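You operate a simulated robot arm through the tools that you are given. There is no shell and no other tool.

You are at the controls of a simulated robot arm. One attempt, no reset.

JOB
At the jog box, jog paddle and sieve together for a few seconds, then switch both off.
Fine: one hold of JOG; the other drive switches stay off; the main switch stays on.

Only the result counts: the job must be done as asked and must still hold three seconds after the hand-in. Knocking over, shifting, dropping, spilling or breaking anything else fails it.

ROBOT AND FRAMES
A 7-joint arm with a two-finger parallel gripper, fixed in place. Base frame: the origin is on the floor under the middle of its stand, x ahead of it, y to its left, z up. Units: m, rad, N and s.
With the tool pointing down near the work surface it reaches from about 0.44 to 0.92 m from the base axis. Its first joint turns from -2.496 to 2.496 rad. Payload 3 kg.
The TCP is the grasp point between the finger pads, 0.03 m short of the fingertips. In the tool frame z runs along the fingers and y along their closing line. The gripper opens to 0.094 m. The fingers are 0.028 m wide and 0.01 m thick; the gripper's body (0.05 by 0.096 m) begins 0.055 m behind the TCP.
Orientation is that of the tool frame in the base frame, as a unit quaternion [w, x, y, z]. With the fingers straight down and closing along the base's y, the tool's x points along the base's -x, its y along +y and its z along -z.

CONTROLS
- The arm moves only by the tool send_rows. Its arguments are lists of equal length, an entry for each row: "gripper": the finger opening in m, from 0 to 0.094; "linear": the shift along the base's x, y, z in units of 20 mm (1.0 is 20 mm), a list of three; "delta_rot": the turn, a rotation vector about the base's x, y, z in units of 4 degrees (1.0 is 4 degrees), a list of three. In form: {"gripper": [gripper, ...], "linear": [[x, y, z], ...], "delta_rot": [[rx, ry, rz], ...]}. A call has 1 to 20 rows; each row shifts and turns the commanded pose from where the row before left it. A call with a number of a shift or a turn outside -1 to 1 is refused whole. Rows are played at 5 a second. More than 0.05 m and 0.15 rad between two rows, or a gripper value outside its range, and nothing of the call is played. A pose out of reach is approached as far as the arm can. The call stops where the force on the tool passes 40 N (or 10 N more than at its start, if that is more) or the arm is blocked; 0.2 s more then pass. Each finger travels about 0.072 m/s and halts on what it meets, pressing with about 35 N; the grip force reading is that of the motor and also rises with nothing between the fingers. The clock runs only during rows and for 0.2 s after the last one: add rows that do not move to give the fingers time. It gives the time, the measured TCP pose, the force on the tool (base axes), the opening and the grip force at its end, in the units of the frame above (readings bear some noise), with the torque about the TCP (base axes, N m) and any sound that the robot's microphone picked up.
- Cameras (640 x 400 px; columns grow to the right, rows downward): "scene" is fixed at [0.0493, 0.6483, 1.4857]; the picture's right is [-0.31, -0.95, 0.00], its down [-0.69, 0.22, -0.69] and it looks along [0.65, -0.21, -0.73] (base axes); focal length 323 px, centre (320, 200). "wrist" rides on the gripper at [0.076, 0.014, -0.102] in the tool frame; the picture's right is [-0.18, 0.98, 0.00], its down [-0.75, -0.14, -0.64] and it looks along [-0.63, -0.12, 0.77] (tool axes); focal length 243 px, centre (320, 200). There is no depth. A picture from a camera that has moved, and an enlarged one, comes with that camera's place and axes in the base frame and with its lens.
- get_image(camera): a new picture of that camera. The clock stands still meanwhile.
- zoom(camera, box): a new picture of the part [left, top, right, bottom] of that camera's present view, enlarged. The clock stands still meanwhile.
- finish_job(): hands the job in; it is judged then, once.

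Places have to be worked out from the pictures, the camera data and where the tool is seen. Open the gripper and draw the arm clear of the work before you hand the job in, unless the task says otherwise.

The tools are called after "Request:" by a JSON object that holds its "fn" and its "kwargs". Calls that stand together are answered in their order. send_rows: Moves the arm, as the interface text tells. Its arguments: {"type":"object","properties":{"gripper":{"type":"array"},"linear":{"type":"array"},"delta_rot":{"type":"array"}},"required":["gripper","linear","delta_rot"]} The other tools are called the same way: get_image (camera) takes a picture; zoom (camera, box) takes an enlarged picture of a part of a camera's view; finish_job () hands the job in.

At the start:

```text
clock: 0.0
tool_pos: [0.5051, 0.3005, 1.1252]
orientation: [0.0, 0.0, 1.0, -0.001]
force: [0.4, 0.8, -0.1]
wrist_torque: [-0.01, -0.01, 0.0]
opening: 0.094
finger_force: 0.1
```

scene: 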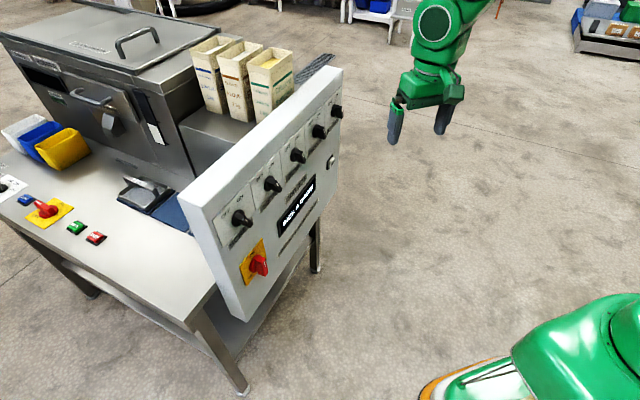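
wrist: 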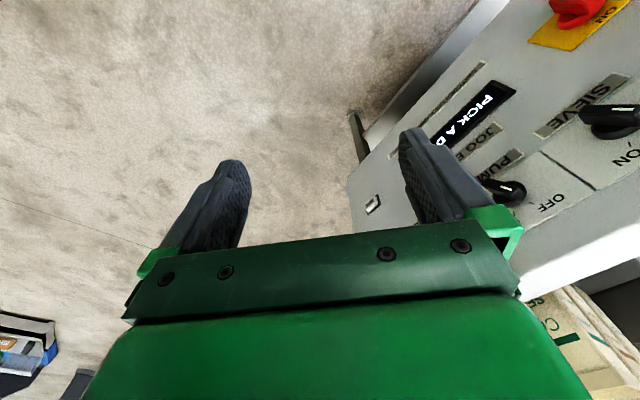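

I start by looking closely at the panel to read its labels before moving anything.

Request:
{"fn": "zoom", "kwargs": {"camera": "scene", "box": [180, 60, 360, 172]}}

Request:
{"fn": "zoom", "kwargs": {"camera": "scene", "box": [180, 170, 360, 282]}}

Request:
{"fn": "zoom", "kwargs": {"camera": "wrist", "box": [340, 0, 640, 260]}}

Request:
{"fn": "zoom", "kwargs": {"camera": "scene", "box": [0, 100, 200, 260]}}

```text
3.56 times, centred on (270, 116) of scene
camera zoom: at [0.0493, 0.6483, 1.4857], right [-0.31, -0.95, 0.0], down [-0.69, 0.22, -0.69], along [0.65, -0.21, -0.73], focal length 1148 px, centre (498, 499)
```

zoom: 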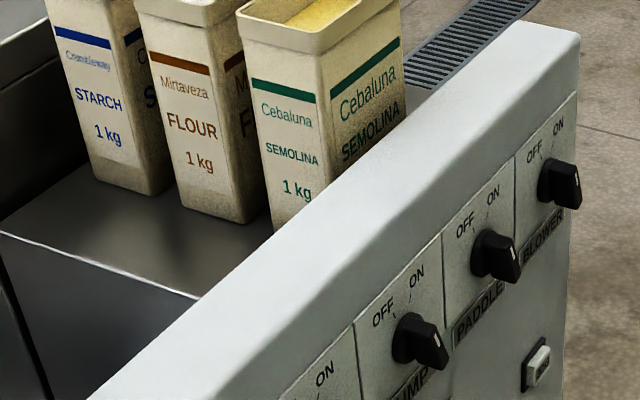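

```text
3.56 times, centred on (270, 226) of scene
camera zoom: at [0.0493, 0.6483, 1.4857], right [-0.31, -0.95, 0.0], down [-0.69, 0.22, -0.69], along [0.65, -0.21, -0.73], focal length 1148 px, centre (498, 108)
```

zoom: 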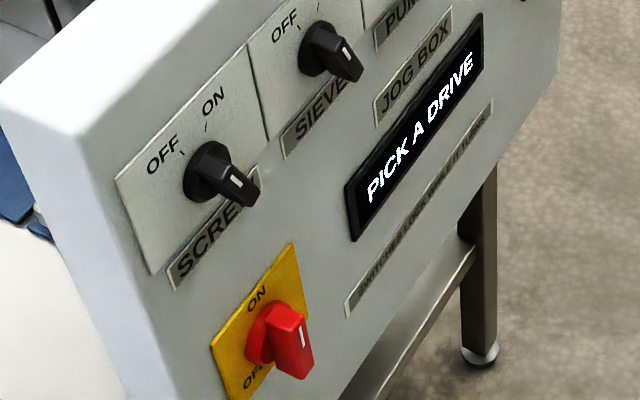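

```text
1.54 times, centred on (490, 130) of wrist
camera zoom: at [0.4295, 0.3126, 1.2292], right [0.18, 0.98, 0.0], down [0.75, -0.14, 0.64], along [0.63, -0.12, -0.77], focal length 373 px, centre (58, 308)
```

zoom: 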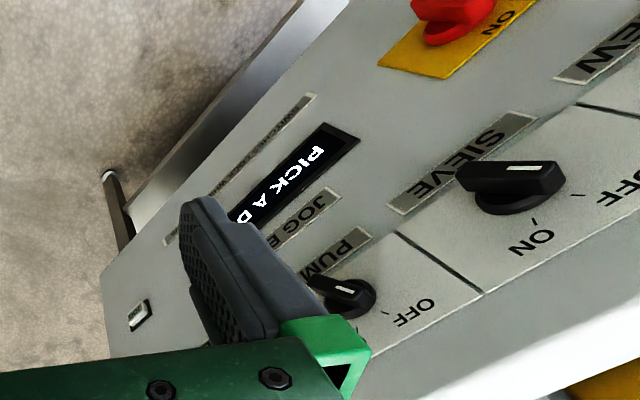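

```text
2.50 times, centred on (100, 180) of scene
camera zoom: at [0.0493, 0.6483, 1.4857], right [-0.31, -0.95, 0.0], down [-0.69, 0.22, -0.69], along [0.65, -0.21, -0.73], focal length 807 px, centre (870, 250)
```

zoom: 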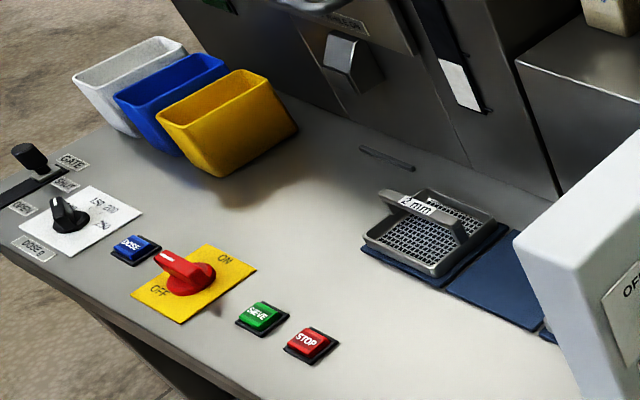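

The panel reads as JOG BOX with five OFF/ON knobs (SCREW, SIEVE, PUMP, PADDLE, BLOWER), a red main switch set to ON, and a white button low on the far end. Triangulating puts SIEVE at about (0.59, 0.59, 0.98), PUMP at (0.66, 0.51, 0.98) and the button at (0.81, 0.36, 0.80). The face is vertical, with its normal at about (-0.74, -0.67, 0). I'll yaw the tool to line up with the panel, well away from it, and look again.

Request:
{"fn": "send_rows", "kwargs": {"gripper": [0.094, 0.094, 0.094, 0.094, 0.094, 0.094, 0.094, 0.094, 0.094, 0.094, 0.094], "linear": [[0, 0, 0], [0, 0, 0], [0, 0, 0], [0, 0, 0], [0, 0, 0], [0, 0, 0], [0, 0, 0], [0, 0, 0], [0, 0, 0], [0, 0, 0], [0, 0, 0]], "delta_rot": [[0, 0, 1], [0, 0, 1], [0, 0, 1], [0, 0, 1], [0, 0, 1], [0, 0, 1], [0, 0, 1], [0, 0, 1], [0, 0, 1], [0, 0, 1], [0, 0, 0.5]]}}

```text
clock: 2.4
tool_pos: [0.5055, 0.299, 1.1249]
orientation: [0.0, -0.359, 0.933, 0.0]
force: [0.1, 0.1, -0.3]
wrist_torque: [0.0, -0.01, -0.01]
opening: 0.0939
finger_force: 0.0
```

The yaw went through cleanly. I take a picture to refine the panel geometry.

Request:
{"fn": "get_image", "kwargs": {"camera": "wrist"}}

Request:
{"fn": "get_image", "kwargs": {"camera": "scene"}}

```text
taken
camera wrist: at [0.4397, 0.2578, 1.2292], right [-0.52, 0.85, 0.0], down [0.65, 0.4, 0.64], along [0.55, 0.33, -0.77], focal length 243 px, centre (320, 200)
```

wrist: 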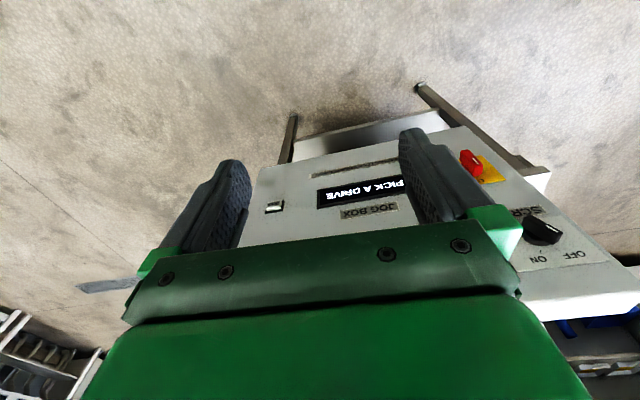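

```text
taken
```

scene: 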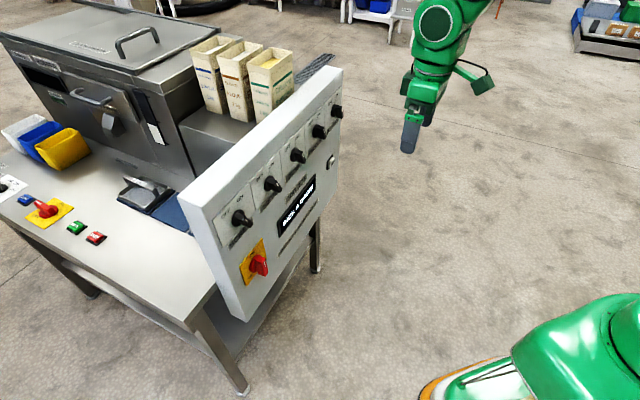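

The button and display are where I expected. Now I pitch the tool 90° so the fingers point horizontally at the panel, staying about 0.2 m in front of it and dropping to about z = 1.0.

Request:
{"fn": "send_rows", "kwargs": {"gripper": [0.094, 0.094, 0.094, 0.094, 0.094, 0.094, 0.094, 0.094, 0.094, 0.094, 0.094, 0.094, 0.094, 0.094, 0.094, 0.094, 0.094], "linear": [[0.06, 0.06, -0.37], [0.06, 0.06, -0.37], [0.06, 0.06, -0.37], [0.06, 0.06, -0.37], [0.06, 0.06, -0.37], [0.06, 0.06, -0.37], [0.06, 0.06, -0.37], [0.06, 0.06, -0.37], [0.06, 0.06, -0.37], [0.06, 0.06, -0.37], [0.06, 0.06, -0.37], [0.06, 0.06, -0.37], [0.06, 0.06, -0.37], [0.06, 0.06, -0.37], [0.06, 0.06, -0.37], [0.06, 0.06, -0.37], [0.06, 0.06, -0.37]], "delta_rot": [[0.9, -1, 0], [0.9, -1, 0], [0.9, -1, 0], [0.9, -1, 0], [0.9, -1, 0], [0.9, -1, 0], [0.9, -1, 0], [0.9, -1, 0], [0.9, -1, 0], [0.9, -1, 0], [0.9, -1, 0], [0.9, -1, 0], [0.9, -1, 0], [0.9, -1, 0], [0.9, -1, 0], [0.9, -1, 0], [0.65, -0.73, 0]]}}

```text
clock: 6.0
tool_pos: [0.5758, 0.3435, 1.1102]
orientation: [0.57, -0.283, 0.74, 0.218]
force: [-0.1, 0.0, -1.1]
wrist_torque: [0.03, 0.01, 0.06]
opening: 0.0942
finger_force: 0.1
out of reach, approached as far as the arm can: row 11, 12, 13, 14, 15, 16, 17
```

The arm fell short in the last rows: the tool is still about 15° below horizontal, probably because the hand is too near the base for that pose. I check with pictures before going further.

Request:
{"fn": "get_image", "kwargs": {"camera": "wrist"}}

Request:
{"fn": "get_image", "kwargs": {"camera": "scene"}}

```text
taken
camera wrist: at [0.4789, 0.2724, 1.0642], right [-0.62, 0.76, 0.18], down [-0.22, -0.39, 0.89], along [0.75, 0.52, 0.42], focal length 243 px, centre (320, 200)
```

wrist: 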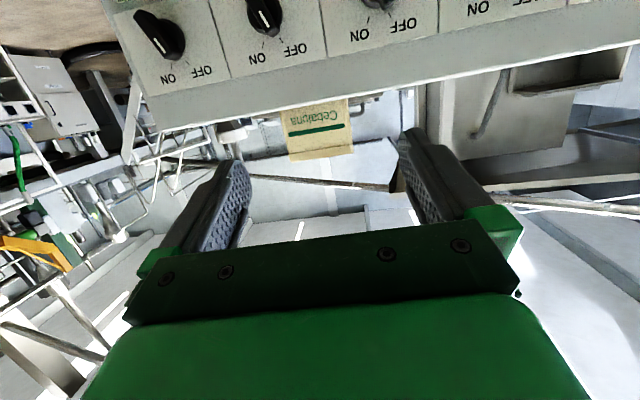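

```text
taken
```

scene: 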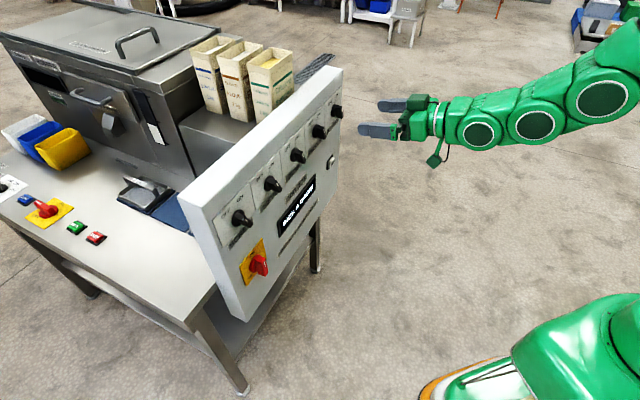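

The image confirms the hand is in front of the panel with clear space all round. I send two still rows to learn whether the commanded pose stayed at the unreachable target or was reset to the measured pose.

Request:
{"fn": "send_rows", "kwargs": {"gripper": [0.094, 0.094], "linear": [[0, 0, 0], [0, 0, 0]], "delta_rot": [[0, 0, 0], [0, 0, 0]]}}

```text
clock: 6.6
tool_pos: [0.5777, 0.343, 1.1098]
orientation: [0.569, -0.285, 0.739, 0.219]
force: [0.2, 0.8, -1.0]
wrist_torque: [0.0, 0.0, -0.03]
opening: 0.0942
finger_force: 0.0
```

The commanded pose was reset to the measured one. From this view I triangulate PADDLE at about (0.740, 0.432, 0.985) and BLOWER at (0.814, 0.349, 0.985), which fits the row of knobs. I zoom in on the knobs to read their handle angles.

Request:
{"fn": "zoom", "kwargs": {"camera": "wrist", "box": [100, 0, 260, 100]}}

Request:
{"fn": "zoom", "kwargs": {"camera": "wrist", "box": [220, 0, 380, 100]}}

```text
4.00 times, centred on (180, 50) of wrist
camera zoom: at [0.4788, 0.2723, 1.0639], right [-0.62, 0.76, 0.18], down [-0.22, -0.39, 0.89], along [0.75, 0.52, 0.41], focal length 970 px, centre (880, 800)
```

zoom: 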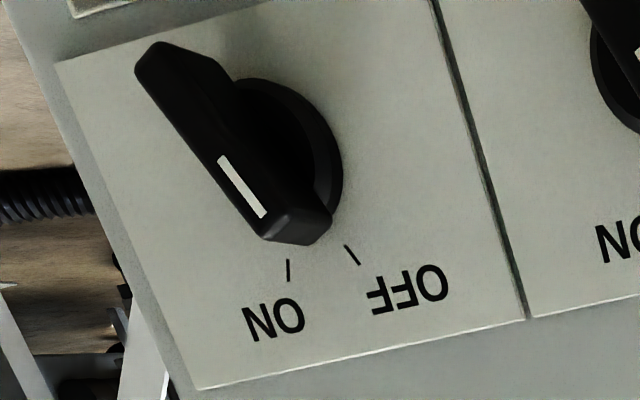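

```text
4.00 times, centred on (300, 50) of wrist
camera zoom: at [0.4788, 0.2723, 1.0639], right [-0.62, 0.76, 0.18], down [-0.22, -0.39, 0.89], along [0.75, 0.52, 0.41], focal length 970 px, centre (400, 800)
```

zoom: 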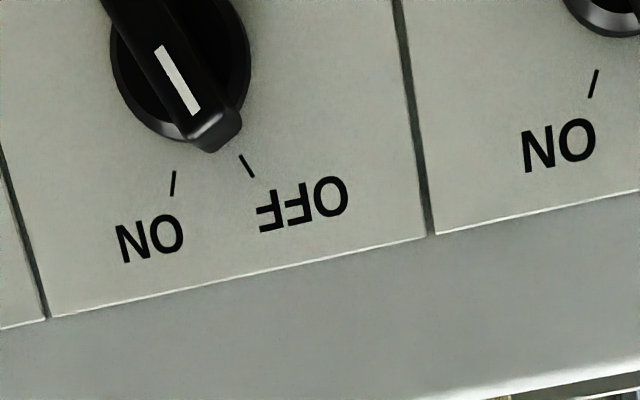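

Each knob's pointer end is at OFF (upper left) and ON is roughly 45–50° clockwise from it. Both have tick marks. I now move to stage in front of PADDLE at about (0.633, 0.334, 1.0), still about 0.15 m from the panel, then finish the pitch.

Request:
{"fn": "send_rows", "kwargs": {"gripper": [0.094, 0.094, 0.094, 0.094, 0.094, 0.094, 0.094, 0.094, 0.094, 0.094], "linear": [[0.467, -0.075, -0.917], [0.467, -0.075, -0.917], [0.467, -0.075, -0.917], [0.467, -0.075, -0.917], [0.467, -0.075, -0.917], [0.467, -0.075, -0.917], [0, 0, 0], [0, 0, 0], [0, 0, 0], [0, 0, 0]], "delta_rot": [[0, 0, 0], [0, 0, 0], [0, 0, 0], [0, 0, 0], [0, 0, 0], [0, 0, 0], [0.82, -0.91, 0], [0.82, -0.91, 0], [0.82, -0.91, 0], [0, 0, 0.25]]}}

```text
clock: 8.8
tool_pos: [0.6365, 0.331, 1.0091]
orientation: [0.657, -0.26, 0.658, 0.259]
force: [0.4, -0.5, -0.3]
wrist_torque: [0.02, 0.0, 0.02]
opening: 0.094
finger_force: 0.1
out of reach, approached as far as the arm can: row 9
```

The tool is now horizontal, pointing along (0.730, 0.682, 0), at (0.6365, 0.331, 1.009). I check the view of the panel.

Request:
{"fn": "get_image", "kwargs": {"camera": "wrist"}}

Request:
{"fn": "get_image", "kwargs": {"camera": "scene"}}

```text
taken
camera wrist: at [0.5518, 0.27, 0.934], right [-0.67, 0.72, 0.18], down [-0.37, -0.54, 0.75], along [0.64, 0.44, 0.63], focal length 243 px, centre (320, 200)
```

wrist: 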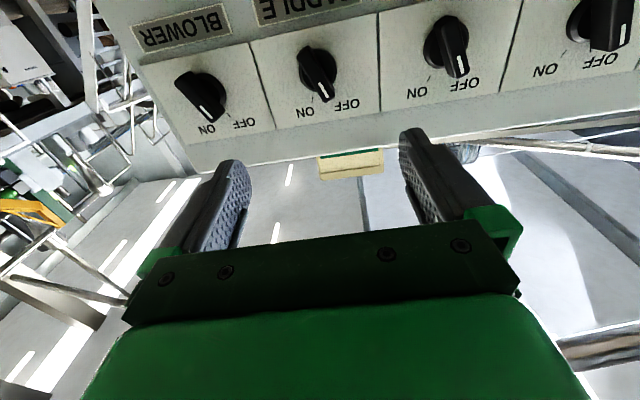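

```text
taken
```

scene: 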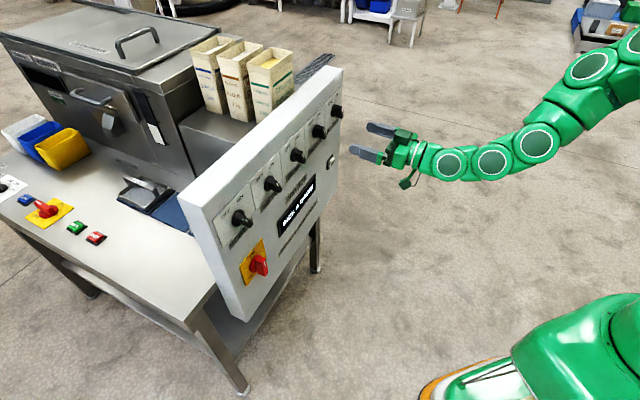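

PADDLE is at column 318, almost on the tool axis, and sits about 25 mm below tool height. I zoom in on its shape and on SIEVE's to plan the grip angle.

Request:
{"fn": "zoom", "kwargs": {"camera": "wrist", "box": [250, 20, 410, 120]}}

Request:
{"fn": "zoom", "kwargs": {"camera": "wrist", "box": [130, 20, 290, 120]}}

```text
4.00 times, centred on (330, 70) of wrist
camera zoom: at [0.5518, 0.27, 0.934], right [-0.67, 0.72, 0.18], down [-0.37, -0.54, 0.75], along [0.64, 0.44, 0.63], focal length 970 px, centre (280, 720)
```

zoom: 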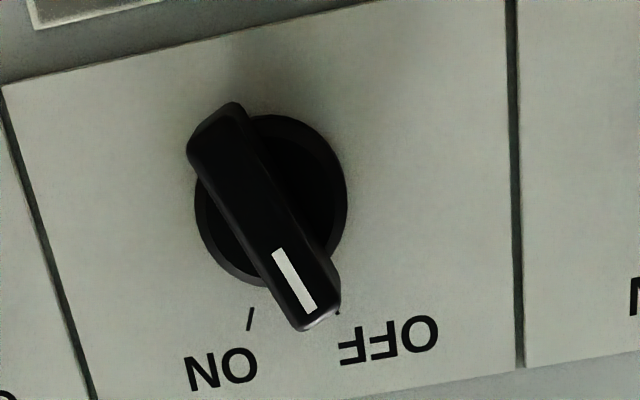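

```text
4.00 times, centred on (210, 70) of wrist
camera zoom: at [0.5518, 0.27, 0.934], right [-0.67, 0.72, 0.18], down [-0.37, -0.54, 0.75], along [0.64, 0.44, 0.63], focal length 970 px, centre (760, 720)
```

zoom: 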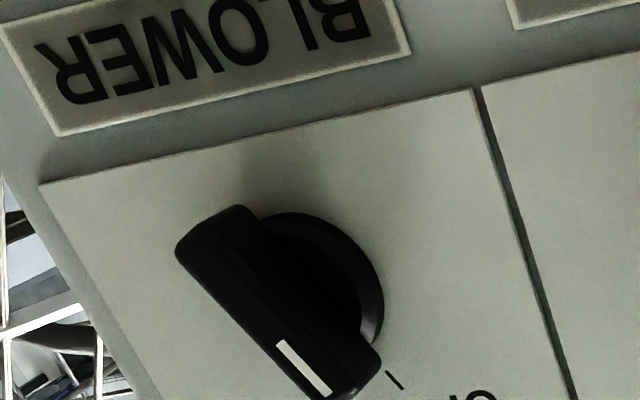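

The PADDLE axis works out at panel coordinates u ≈ 0.190, z ≈ 0.983. The bar is about 42 mm long and 13 mm wide, tilted about 22° toward OFF. I drop to that height, roll the tool −22.5° so the pads lie along the bar, and narrow the fingers, staying 0.1 m or more off the panel.

Request:
{"fn": "send_rows", "kwargs": {"gripper": [0.08, 0.06, 0.05, 0.05, 0.05, 0.05, 0.05], "linear": [[-0.045, 0.05, -0.65], [-0.045, 0.05, -0.65], [0, 0, 0], [0, 0, 0], [0, 0, 0], [0, 0, 0], [0, 0, 0]], "delta_rot": [[0, 0, 0], [0, 0, 0], [-0.822, -0.768, 0], [-0.822, -0.768, 0], [-0.822, -0.768, 0], [-0.822, -0.768, 0], [-0.822, -0.768, 0]]}}

Request:
{"fn": "get_image", "kwargs": {"camera": "wrist"}}

```text
clock: 10.4
tool_pos: [0.6337, 0.3346, 0.9828]
orientation: [0.695, -0.383, 0.596, 0.125]
force: [0.0, 0.1, 0.9]
wrist_torque: [0.0, 0.01, 0.01]
opening: 0.05
finger_force: 0.0
```

```text
taken
camera wrist: at [0.5701, 0.2502, 0.9074], right [-0.67, 0.72, -0.21], down [-0.58, -0.32, 0.75], along [0.47, 0.62, 0.63], focal length 243 px, centre (320, 200)
```

wrist: 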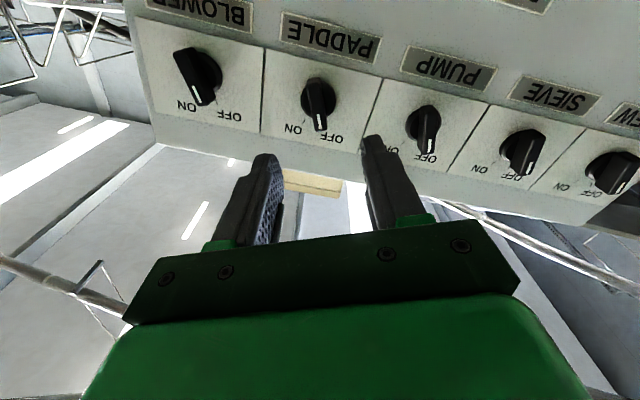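

The bar now lines up with the finger direction, and the knob sits at about (318, 103) against the (320, 105) expected for the tool axis. I zoom in to check the alignment before approaching.

Request:
{"fn": "zoom", "kwargs": {"camera": "wrist", "box": [240, 60, 400, 160]}}

```text
4.00 times, centred on (320, 110) of wrist
camera zoom: at [0.5701, 0.2502, 0.9074], right [-0.67, 0.72, -0.21], down [-0.58, -0.32, 0.75], along [0.47, 0.62, 0.63], focal length 970 px, centre (320, 560)
```

zoom: 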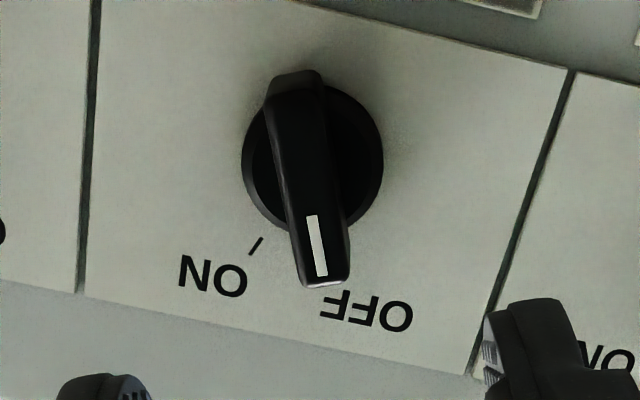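

The knob axis is about 2 mm to the image left of the tool axis, so I shift by that. I then advance 58 mm, leaving the fingertips just short of the bar's front, and measure again.

Request:
{"fn": "send_rows", "kwargs": {"gripper": [0.05, 0.05, 0.05, 0.05], "linear": [[0.73, 0.635, 0.013], [0.73, 0.635, 0.013], [0.73, 0.635, 0.013], [0, 0, 0]], "delta_rot": [[0, 0, 0], [0, 0, 0], [0, 0, 0], [0, 0, 0]]}}

Request:
{"fn": "get_image", "kwargs": {"camera": "wrist"}}

Request:
{"fn": "zoom", "kwargs": {"camera": "scene", "box": [260, 80, 420, 180]}}

```text
clock: 11.4
tool_pos: [0.6781, 0.3712, 0.9834]
orientation: [0.695, -0.383, 0.596, 0.125]
force: [0.0, 0.5, 0.5]
wrist_torque: [0.0, -0.01, 0.01]
opening: 0.05
finger_force: 0.1
```

```text
taken
camera wrist: at [0.6136, 0.2881, 0.9088], right [-0.67, 0.72, -0.21], down [-0.58, -0.32, 0.75], along [0.47, 0.62, 0.63], focal length 243 px, centre (320, 200)
```

wrist: 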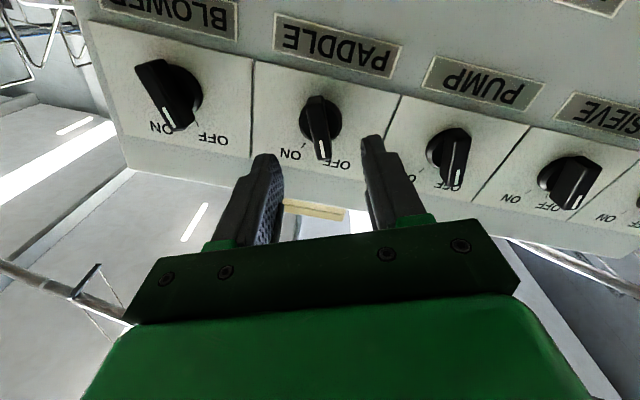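

```text
4.00 times, centred on (340, 130) of scene
camera zoom: at [0.0493, 0.6483, 1.4857], right [-0.31, -0.95, 0.0], down [-0.69, 0.22, -0.69], along [0.65, -0.21, -0.73], focal length 1292 px, centre (240, 480)
```

zoom: 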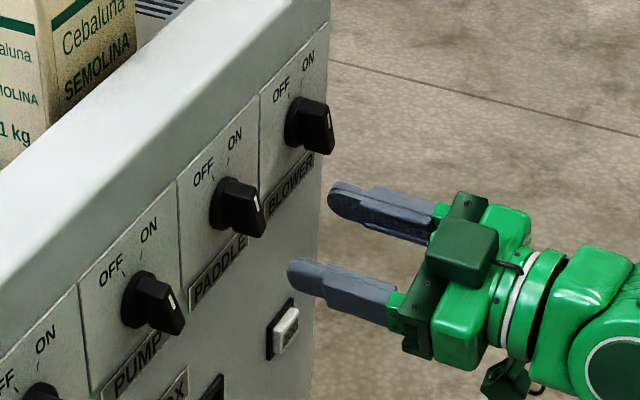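

The fingertips are still several centimetres from the knob. I zoom the wrist view to measure the knob's depth from how far it moved in the picture.

Request:
{"fn": "zoom", "kwargs": {"camera": "wrist", "box": [240, 80, 400, 180]}}

```text
4.00 times, centred on (320, 130) of wrist
camera zoom: at [0.6136, 0.2881, 0.9088], right [-0.67, 0.72, -0.21], down [-0.58, -0.32, 0.75], along [0.47, 0.62, 0.63], focal length 970 px, centre (320, 480)
```

zoom: 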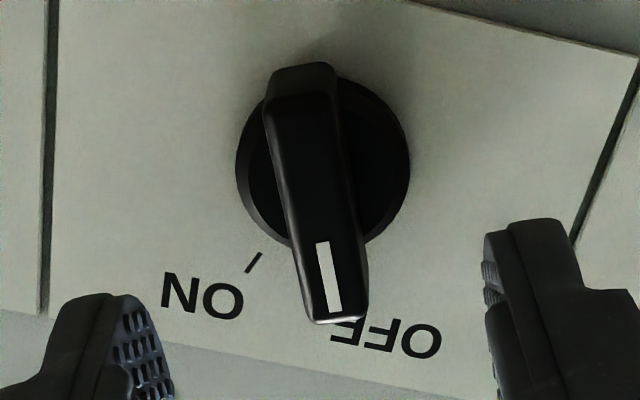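

From the image motion, the bar front is at d ≈ 0.823 (distance along the panel axis), the face at about 0.855, and the axis at u ≈ 0.192, z ≈ 0.986. With the fingers 50 mm open they clear the knob, so I advance 54 mm to put the tips beside the bar.

Request:
{"fn": "send_rows", "kwargs": {"gripper": [0.05, 0.05, 0.05, 0.05], "linear": [[0.647, 0.627, 0.047], [0.647, 0.627, 0.047], [0.647, 0.627, 0.047], [0, 0, 0]], "delta_rot": [[0, 0, 0], [0, 0, 0], [0, 0, 0], [0, 0, 0]]}}

Request:
{"fn": "zoom", "kwargs": {"camera": "wrist", "box": [220, 80, 420, 205]}}

Request:
{"fn": "zoom", "kwargs": {"camera": "scene", "box": [260, 80, 420, 180]}}

```text
clock: 12.4
tool_pos: [0.7173, 0.4094, 0.9858]
orientation: [0.695, -0.382, 0.596, 0.125]
force: [0.1, 1.0, 0.5]
wrist_torque: [0.0, -0.01, -0.02]
opening: 0.0499
finger_force: 0.0
```

```text
3.20 times, centred on (320, 142) of wrist
camera zoom: at [0.6529, 0.3265, 0.9115], right [-0.67, 0.72, -0.21], down [-0.58, -0.32, 0.75], along [0.47, 0.62, 0.63], focal length 776 px, centre (320, 384)
```

zoom: 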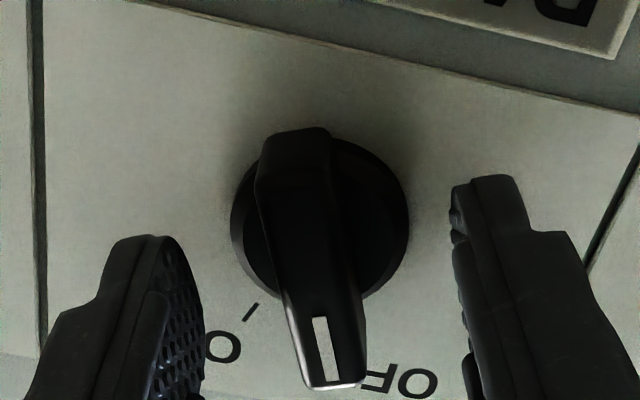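

```text
4.00 times, centred on (340, 130) of scene
camera zoom: at [0.0493, 0.6483, 1.4857], right [-0.31, -0.95, 0.0], down [-0.69, 0.22, -0.69], along [0.65, -0.21, -0.73], focal length 1292 px, centre (240, 480)
```

zoom: 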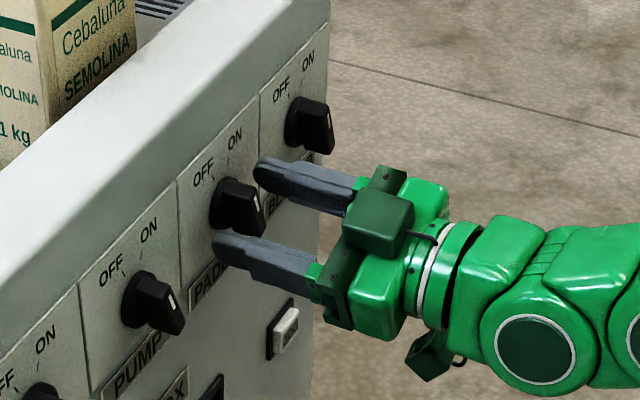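

The fingers straddle the PADDLE bar, and its centre is within about 1 mm of the tool axis. I close to a loose 18 mm around the roughly 13 mm bar, so any misalignment doesn't load it.

Request:
{"fn": "send_rows", "kwargs": {"gripper": [0.035, 0.025, 0.018, 0.018], "linear": [[0, 0, 0], [0, 0, 0], [0, 0, 0], [0, 0, 0]], "delta_rot": [[0, 0, 0], [0, 0, 0], [0, 0, 0], [0, 0, 0]]}}

Request:
{"fn": "zoom", "kwargs": {"camera": "wrist", "box": [220, 80, 420, 205]}}

Request:
{"fn": "zoom", "kwargs": {"camera": "scene", "box": [260, 80, 420, 180]}}

```text
clock: 13.4
tool_pos: [0.7162, 0.4092, 0.986]
orientation: [0.695, -0.382, 0.596, 0.126]
force: [-0.8, -0.7, -0.1]
wrist_torque: [-0.01, 0.0, -0.01]
opening: 0.018
finger_force: 0.1
```

```text
3.20 times, centred on (320, 142) of wrist
camera zoom: at [0.6527, 0.3264, 0.9115], right [-0.67, 0.72, -0.21], down [-0.58, -0.32, 0.75], along [0.47, 0.62, 0.63], focal length 776 px, centre (320, 384)
```

zoom: 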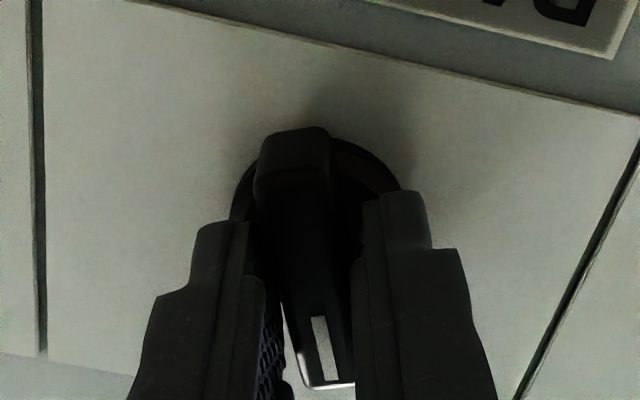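

```text
4.00 times, centred on (340, 130) of scene
camera zoom: at [0.0493, 0.6483, 1.4857], right [-0.31, -0.95, 0.0], down [-0.69, 0.22, -0.69], along [0.65, -0.21, -0.73], focal length 1292 px, centre (240, 480)
```

zoom: 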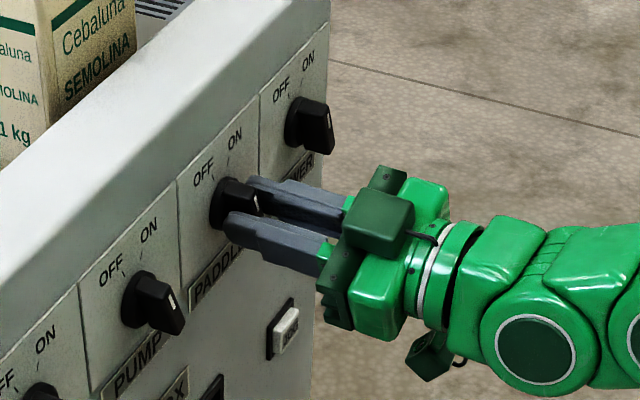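

The bar is between the pads with no contact force. I narrow slightly to 15 mm and turn clockwise (positive about the panel axis) by 45°, watching for force and sound.

Request:
{"fn": "send_rows", "kwargs": {"gripper": [0.015, 0.015, 0.015, 0.015, 0.015, 0.015, 0.015, 0.015, 0.015, 0.015, 0.015, 0.015], "linear": [[0, 0, 0], [0, 0, 0], [0, 0, 0], [0, 0, 0], [0, 0, 0], [0, 0, 0], [0, 0, 0], [0, 0, 0], [0, 0, 0], [0, 0, 0], [0, 0, 0], [0, 0, 0]], "delta_rot": [[0, 0, 0], [0.822, 0.768, 0], [0.822, 0.768, 0], [0.822, 0.768, 0], [0.822, 0.768, 0], [0.822, 0.768, 0], [0.822, 0.768, 0], [0.822, 0.768, 0], [0.822, 0.768, 0], [0.822, 0.768, 0], [0.822, 0.768, 0], [0, 0, 0]]}}

Request:
{"fn": "zoom", "kwargs": {"camera": "wrist", "box": [220, 80, 420, 205]}}

Request:
{"fn": "zoom", "kwargs": {"camera": "scene", "box": [240, 80, 400, 180]}}

```text
clock: 16.0
tool_pos: [0.7163, 0.4089, 0.9855]
orientation: [0.594, -0.126, 0.697, 0.383]
force: [0.1, -0.8, -0.1]
wrist_torque: [-0.04, 0.0, -0.02]
opening: 0.0153
finger_force: 0.0
```

```text
3.20 times, centred on (320, 142) of wrist
camera zoom: at [0.6127, 0.368, 0.9223], right [-0.57, 0.61, 0.55], down [-0.18, -0.74, 0.64], along [0.8, 0.27, 0.54], focal length 776 px, centre (320, 384)
```

zoom: 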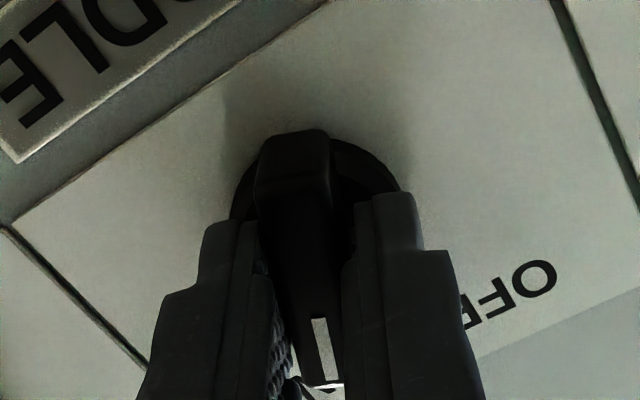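

```text
4.00 times, centred on (320, 130) of scene
camera zoom: at [0.0493, 0.6483, 1.4857], right [-0.31, -0.95, 0.0], down [-0.69, 0.22, -0.69], along [0.65, -0.21, -0.73], focal length 1292 px, centre (320, 480)
```

zoom: 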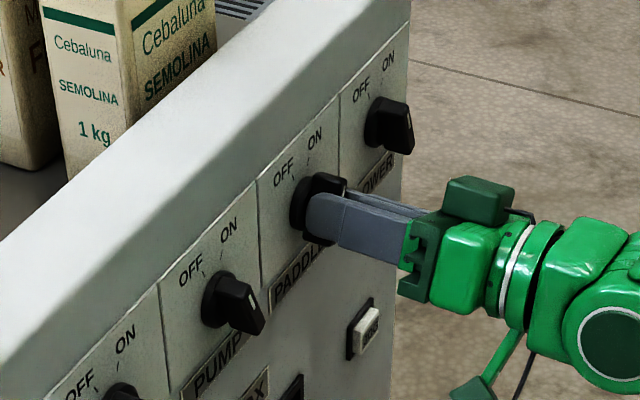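

The knob turned along with the fingers at negligible force. I check the display and whether the pointer is fully at ON.

Request:
{"fn": "zoom", "kwargs": {"camera": "scene", "box": [230, 150, 360, 240]}}

Request:
{"fn": "zoom", "kwargs": {"camera": "wrist", "box": [280, 140, 380, 205]}}

```text
4.44 times, centred on (295, 195) of scene
camera zoom: at [0.0493, 0.6483, 1.4857], right [-0.31, -0.95, 0.0], down [-0.69, 0.22, -0.69], along [0.65, -0.21, -0.73], focal length 1435 px, centre (431, 222)
```

zoom: 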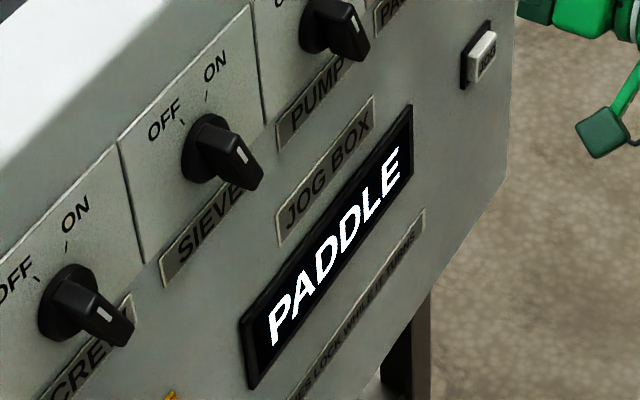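

```text
6.15 times, centred on (330, 172) of wrist
camera zoom: at [0.6127, 0.368, 0.9223], right [-0.57, 0.61, 0.55], down [-0.18, -0.74, 0.64], along [0.8, 0.27, 0.54], focal length 1493 px, centre (258, 369)
```

zoom: 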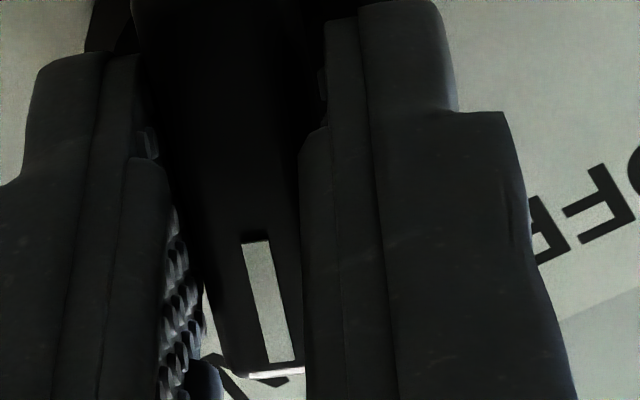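

The display now reads PADDLE, so that drive is selected. I open the fingers and back straight out, then verify the knob's position.

Request:
{"fn": "send_rows", "kwargs": {"gripper": [0.025, 0.04, 0.05, 0.05, 0.05, 0.05, 0.05, 0.05, 0.05], "linear": [[0, 0, 0], [0, 0, 0], [0, 0, 0], [0, 0, 0], [-0.731, -0.683, 0], [-0.731, -0.683, 0], [-0.731, -0.683, 0], [-0.731, -0.683, 0], [0, 0, 0]], "delta_rot": [[0, 0, 0], [0, 0, 0], [0, 0, 0], [0, 0, 0], [0, 0, 0], [0, 0, 0], [0, 0, 0], [0, 0, 0], [0, 0, 0]]}}

Request:
{"fn": "get_image", "kwargs": {"camera": "wrist"}}

Request:
{"fn": "zoom", "kwargs": {"camera": "scene", "box": [240, 80, 400, 180]}}

```text
clock: 18.0
tool_pos: [0.6578, 0.3544, 0.9848]
orientation: [0.593, -0.127, 0.697, 0.384]
force: [-0.3, 0.5, -0.1]
wrist_torque: [-0.02, -0.03, -0.03]
opening: 0.0501
finger_force: 0.1
```

```text
taken
camera wrist: at [0.5547, 0.3136, 0.9217], right [-0.57, 0.61, 0.55], down [-0.18, -0.74, 0.64], along [0.8, 0.27, 0.54], focal length 243 px, centre (320, 200)
```

wrist: 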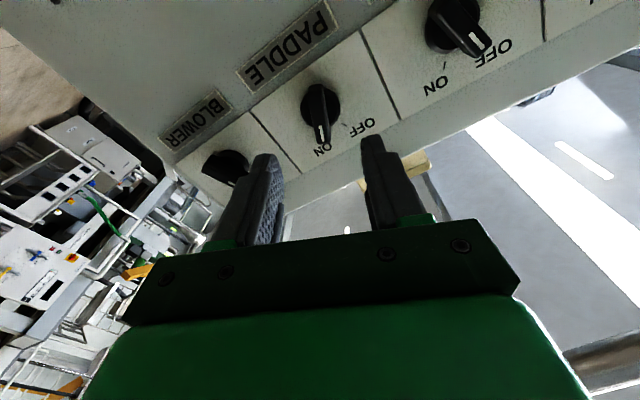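

```text
4.00 times, centred on (320, 130) of scene
camera zoom: at [0.0493, 0.6483, 1.4857], right [-0.31, -0.95, 0.0], down [-0.69, 0.22, -0.69], along [0.65, -0.21, -0.73], focal length 1292 px, centre (320, 480)
```

zoom: 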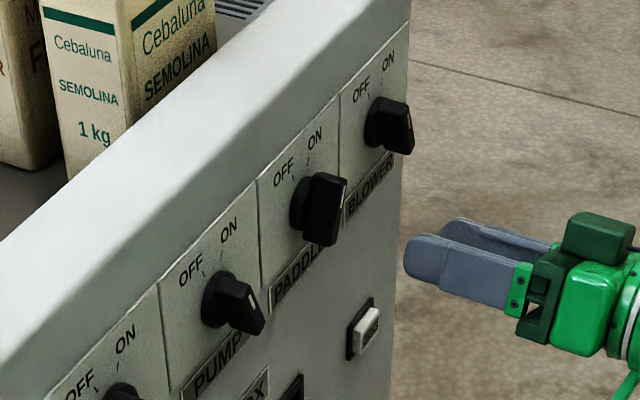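

PADDLE's pointer sits on ON and the display agrees. Next I shift 0.22 m along the panel to face SIEVE, staying at the same distance out and rolling back −45° to its OFF angle.

Request:
{"fn": "send_rows", "kwargs": {"gripper": [0.05, 0.05, 0.05, 0.05, 0.05, 0.05, 0.05, 0.05, 0.05, 0.05, 0.05], "linear": [[-0.75, 0.805, 0], [-0.75, 0.805, 0], [-0.75, 0.805, 0], [-0.75, 0.805, 0], [-0.75, 0.805, 0], [-0.75, 0.805, 0], [-0.75, 0.805, 0], [-0.75, 0.805, 0], [-0.75, 0.805, 0], [-0.75, 0.805, 0], [0, 0, 0]], "delta_rot": [[-0.822, -0.768, 0], [-0.822, -0.768, 0], [-0.822, -0.768, 0], [-0.822, -0.768, 0], [-0.822, -0.768, 0], [-0.822, -0.768, 0], [-0.822, -0.768, 0], [-0.822, -0.768, 0], [-0.822, -0.768, 0], [-0.822, -0.768, 0], [0, 0, 0]]}}

Request:
{"fn": "get_image", "kwargs": {"camera": "wrist"}}

Request:
{"fn": "get_image", "kwargs": {"camera": "scene"}}

```text
clock: 20.4
tool_pos: [0.515, 0.5119, 0.9718]
orientation: [0.695, -0.383, 0.595, 0.125]
force: [0.4, -0.9, 1.1]
wrist_torque: [-0.01, 0.0, 0.01]
opening: 0.0504
finger_force: 0.0
out of reach, approached as far as the arm can: row 5, 6, 8
```

```text
taken
camera wrist: at [0.4516, 0.4303, 0.8973], right [-0.67, 0.72, -0.21], down [-0.58, -0.32, 0.75], along [0.47, 0.62, 0.63], focal length 243 px, centre (320, 200)
```

wrist: 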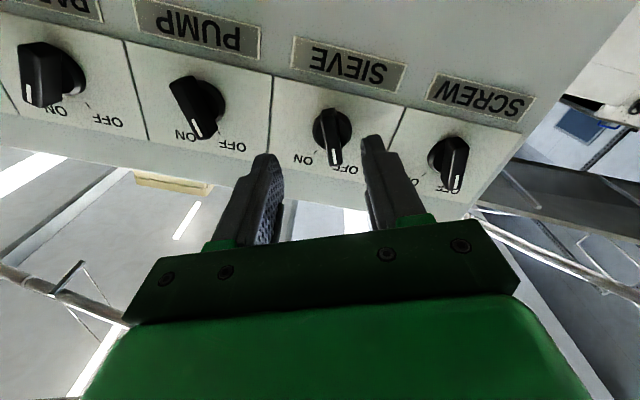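

```text
taken
```

scene: 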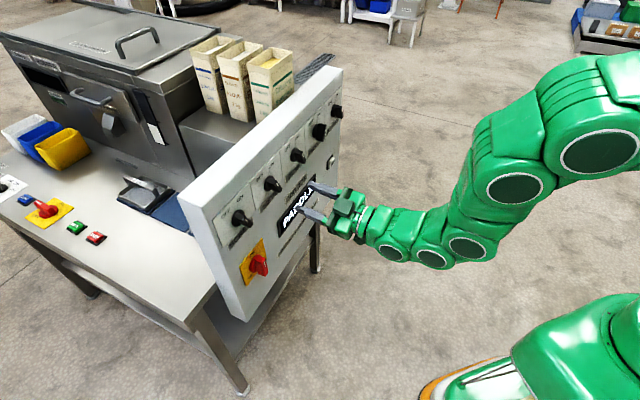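

Some rows hit the reach limit, so I ended about 6 mm short along the panel and 13 mm low. Orientation is right. I zoom to measure SIEVE's offset from the tool axis.

Request:
{"fn": "zoom", "kwargs": {"camera": "wrist", "box": [260, 80, 420, 180]}}

```text
4.00 times, centred on (340, 130) of wrist
camera zoom: at [0.4516, 0.4303, 0.8973], right [-0.67, 0.72, -0.21], down [-0.58, -0.32, 0.75], along [0.47, 0.62, 0.63], focal length 970 px, centre (240, 480)
```

zoom: 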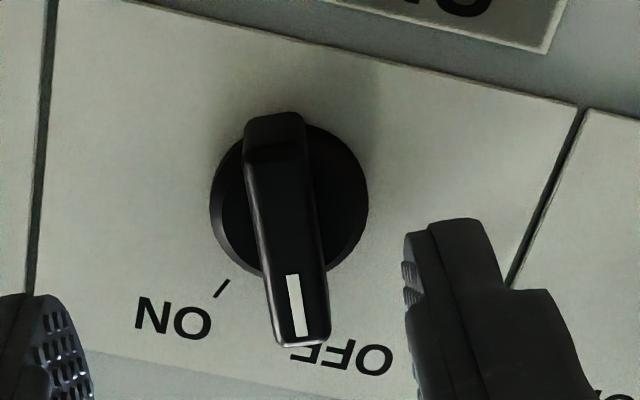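

SIEVE's axis works out at u ≈ −0.0375, z ≈ 0.988, so the knob spacing is a little over 0.11 m. I correct for that and move 30 mm closer, which still leaves the tips short of the bar.

Request:
{"fn": "send_rows", "kwargs": {"gripper": [0.05, 0.05, 0.05], "linear": [[0.29, 0.79, 0.38], [0.29, 0.79, 0.38], [0, 0, 0]], "delta_rot": [[0, 0, 0], [0, 0, 0], [0, 0, 0]]}}

Request:
{"fn": "zoom", "kwargs": {"camera": "wrist", "box": [240, 80, 400, 180]}}

```text
clock: 21.2
tool_pos: [0.5274, 0.5452, 0.9873]
orientation: [0.695, -0.383, 0.595, 0.126]
force: [0.5, -0.5, -0.8]
wrist_torque: [0.01, -0.01, -0.01]
opening: 0.0501
finger_force: 0.0
```

```text
4.00 times, centred on (320, 130) of wrist
camera zoom: at [0.4633, 0.4625, 0.9124], right [-0.67, 0.72, -0.21], down [-0.58, -0.32, 0.75], along [0.47, 0.62, 0.63], focal length 970 px, centre (320, 480)
```

zoom: 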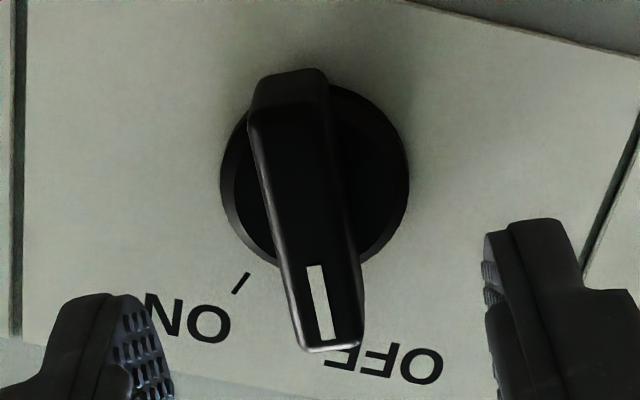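

The SIEVE axis is within about 2 mm of the tool axis. I apply that small correction and advance 46 mm, to the depth that worked on PADDLE.

Request:
{"fn": "send_rows", "kwargs": {"gripper": [0.05, 0.05, 0.05, 0.05], "linear": [[0.582, 0.517, 0.02], [0.582, 0.517, 0.02], [0.582, 0.517, 0.02], [0, 0, 0]], "delta_rot": [[0, 0, 0], [0, 0, 0], [0, 0, 0], [0, 0, 0]]}}

Request:
{"fn": "zoom", "kwargs": {"camera": "wrist", "box": [220, 80, 420, 205]}}

Request:
{"fn": "zoom", "kwargs": {"camera": "scene", "box": [220, 130, 380, 230]}}

```text
clock: 22.2
tool_pos: [0.5621, 0.5763, 0.9862]
orientation: [0.695, -0.384, 0.595, 0.126]
force: [0.5, -0.1, -0.2]
wrist_torque: [0.03, -0.02, -0.02]
opening: 0.05
finger_force: 0.1
```

```text
3.20 times, centred on (320, 142) of wrist
camera zoom: at [0.4981, 0.4933, 0.9132], right [-0.67, 0.72, -0.21], down [-0.58, -0.32, 0.75], along [0.47, 0.62, 0.63], focal length 776 px, centre (320, 384)
```

zoom: 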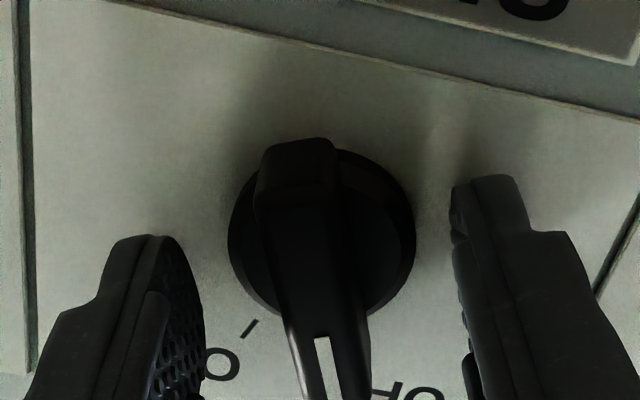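

```text
4.00 times, centred on (300, 180) of scene
camera zoom: at [0.0493, 0.6483, 1.4857], right [-0.31, -0.95, 0.0], down [-0.69, 0.22, -0.69], along [0.65, -0.21, -0.73], focal length 1292 px, centre (400, 280)
```

zoom: 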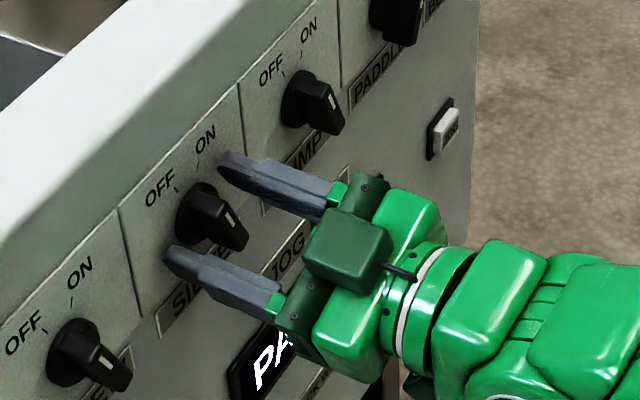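

SIEVE sits about 6 mm nearer than PADDLE did at this depth, since the disc looks about 5% larger, and slightly higher. I back off 4 mm, lift about 2 mm, then close loosely around the bar.

Request:
{"fn": "send_rows", "kwargs": {"gripper": [0.05, 0.035, 0.025, 0.018, 0.018], "linear": [[-0.17, -0.105, 0.09], [0, 0, 0], [0, 0, 0], [0, 0, 0], [0, 0, 0]], "delta_rot": [[0, 0, 0], [0, 0, 0], [0, 0, 0], [0, 0, 0], [0, 0, 0]]}}

Request:
{"fn": "zoom", "kwargs": {"camera": "wrist", "box": [220, 80, 420, 205]}}

Request:
{"fn": "zoom", "kwargs": {"camera": "scene", "box": [220, 130, 380, 230]}}

```text
clock: 23.4
tool_pos: [0.5588, 0.5751, 0.9899]
orientation: [0.695, -0.383, 0.595, 0.125]
force: [-4.1, 9.3, -0.1]
wrist_torque: [-0.06, 0.09, 0.38]
opening: 0.0358
finger_force: 44.7
```

```text
3.20 times, centred on (320, 142) of wrist
camera zoom: at [0.4944, 0.4918, 0.9154], right [-0.67, 0.71, -0.21], down [-0.58, -0.32, 0.75], along [0.47, 0.62, 0.63], focal length 776 px, centre (320, 384)
```

zoom: 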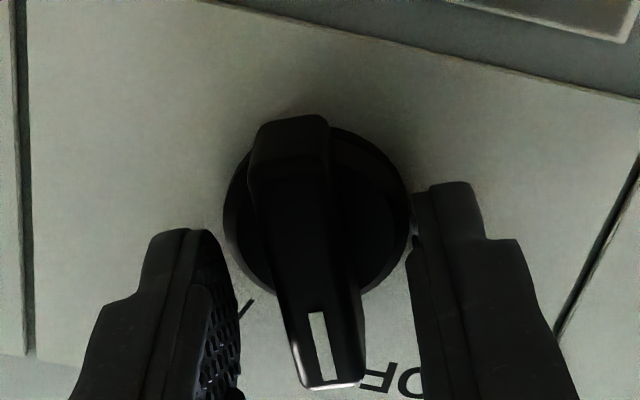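

```text
4.00 times, centred on (300, 180) of scene
camera zoom: at [0.0493, 0.6483, 1.4857], right [-0.31, -0.95, 0.0], down [-0.69, 0.22, -0.69], along [0.65, -0.21, -0.73], focal length 1292 px, centre (400, 280)
```

zoom: 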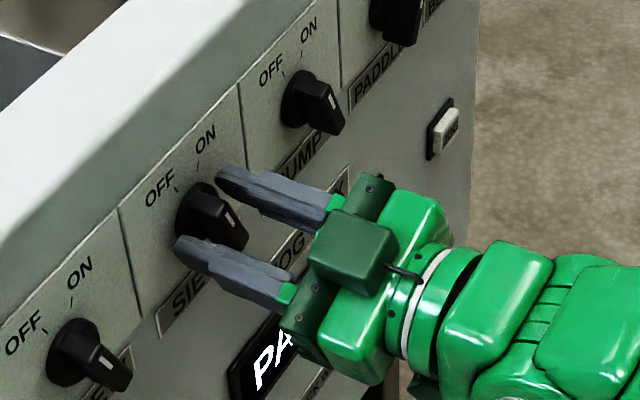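

The fingers stopped on the round base at 35.8 mm, so the tips were too deep. I reopen, back off 6 mm, and close again.

Request:
{"fn": "send_rows", "kwargs": {"gripper": [0.05, 0.05, 0.05, 0.035, 0.025, 0.018, 0.018], "linear": [[0, 0, 0], [0, 0, 0], [-0.22, -0.205, 0], [0, 0, 0], [0, 0, 0], [0, 0, 0], [0, 0, 0]], "delta_rot": [[0, 0, 0], [0, 0, 0], [0, 0, 0], [0, 0, 0], [0, 0, 0], [0, 0, 0], [0, 0, 0]]}}

Request:
{"fn": "zoom", "kwargs": {"camera": "wrist", "box": [220, 80, 420, 205]}}

Request:
{"fn": "zoom", "kwargs": {"camera": "scene", "box": [220, 130, 380, 230]}}

```text
clock: 25.0
tool_pos: [0.5542, 0.5696, 0.9898]
orientation: [0.695, -0.383, 0.595, 0.125]
force: [-0.3, -0.9, 0.6]
wrist_torque: [0.01, 0.02, 0.04]
opening: 0.018
finger_force: 0.0
```

```text
3.20 times, centred on (320, 142) of wrist
camera zoom: at [0.4901, 0.487, 0.9153], right [-0.67, 0.72, -0.21], down [-0.58, -0.32, 0.75], along [0.47, 0.62, 0.63], focal length 776 px, centre (320, 384)
```

zoom: 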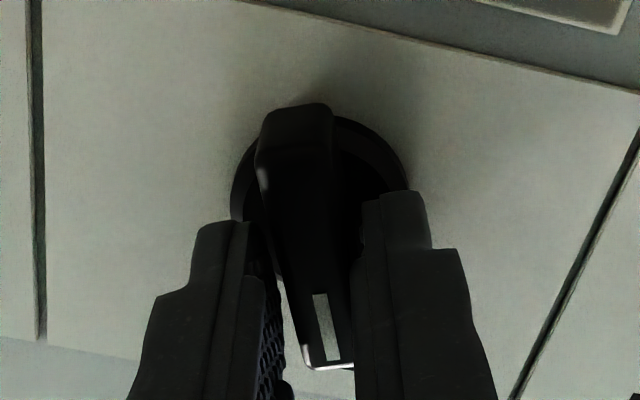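

```text
4.00 times, centred on (300, 180) of scene
camera zoom: at [0.0493, 0.6483, 1.4857], right [-0.31, -0.95, 0.0], down [-0.69, 0.22, -0.69], along [0.65, -0.21, -0.73], focal length 1292 px, centre (400, 280)
```

zoom: 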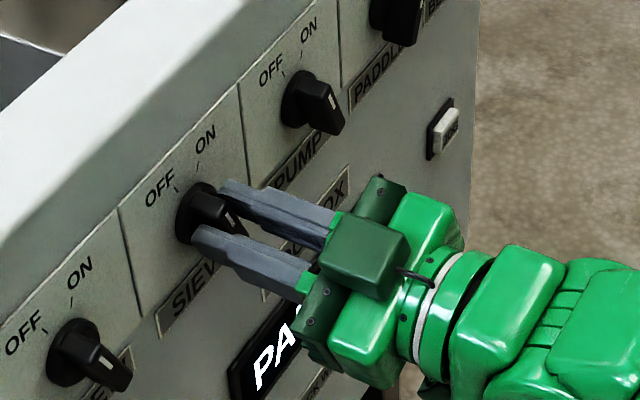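

The fingers now straddle the SIEVE bar with no load. Compared with PADDLE, the knob looks about 5 mm further down the finger-width direction, so I slide 5 mm along the bar to centre on the axis, then narrow to 15 mm and turn 45° clockwise.

Request:
{"fn": "send_rows", "kwargs": {"gripper": [0.018, 0.018, 0.015, 0.015, 0.015, 0.015, 0.015, 0.015, 0.015, 0.015, 0.015, 0.015, 0.015, 0.015], "linear": [[0.065, -0.07, -0.23], [0, 0, 0], [0, 0, 0], [0, 0, 0], [0, 0, 0], [0, 0, 0], [0, 0, 0], [0, 0, 0], [0, 0, 0], [0, 0, 0], [0, 0, 0], [0, 0, 0], [0, 0, 0], [0, 0, 0]], "delta_rot": [[0, 0, 0], [0, 0, 0], [0, 0, 0], [0.822, 0.768, 0], [0.822, 0.768, 0], [0.822, 0.768, 0], [0.822, 0.768, 0], [0.822, 0.768, 0], [0.822, 0.768, 0], [0.822, 0.768, 0], [0.822, 0.768, 0], [0.822, 0.768, 0], [0.822, 0.768, 0], [0, 0, 0]]}}

Request:
{"fn": "zoom", "kwargs": {"camera": "wrist", "box": [220, 80, 420, 205]}}

Request:
{"fn": "zoom", "kwargs": {"camera": "scene", "box": [220, 130, 380, 230]}}

```text
clock: 28.0
tool_pos: [0.5561, 0.5686, 0.9854]
orientation: [0.594, -0.127, 0.696, 0.382]
force: [0.7, 0.6, 0.0]
wrist_torque: [0.0, 0.0, 0.0]
opening: 0.0149
finger_force: 0.0
```

```text
3.20 times, centred on (320, 142) of wrist
camera zoom: at [0.4523, 0.5282, 0.9218], right [-0.57, 0.61, 0.55], down [-0.18, -0.74, 0.64], along [0.8, 0.27, 0.54], focal length 776 px, centre (320, 384)
```

zoom: 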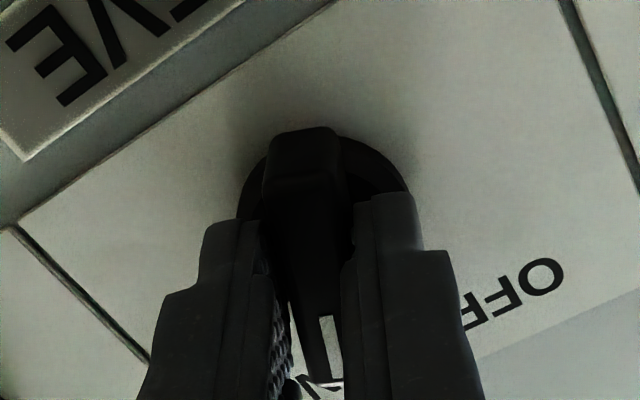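

```text
4.00 times, centred on (300, 180) of scene
camera zoom: at [0.0493, 0.6483, 1.4857], right [-0.31, -0.95, 0.0], down [-0.69, 0.22, -0.69], along [0.65, -0.21, -0.73], focal length 1292 px, centre (400, 280)
```

zoom: 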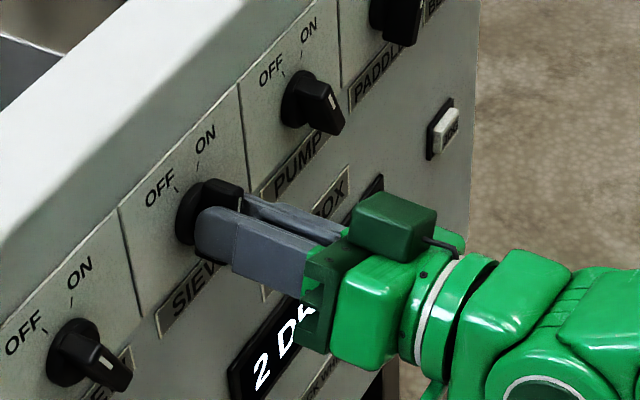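

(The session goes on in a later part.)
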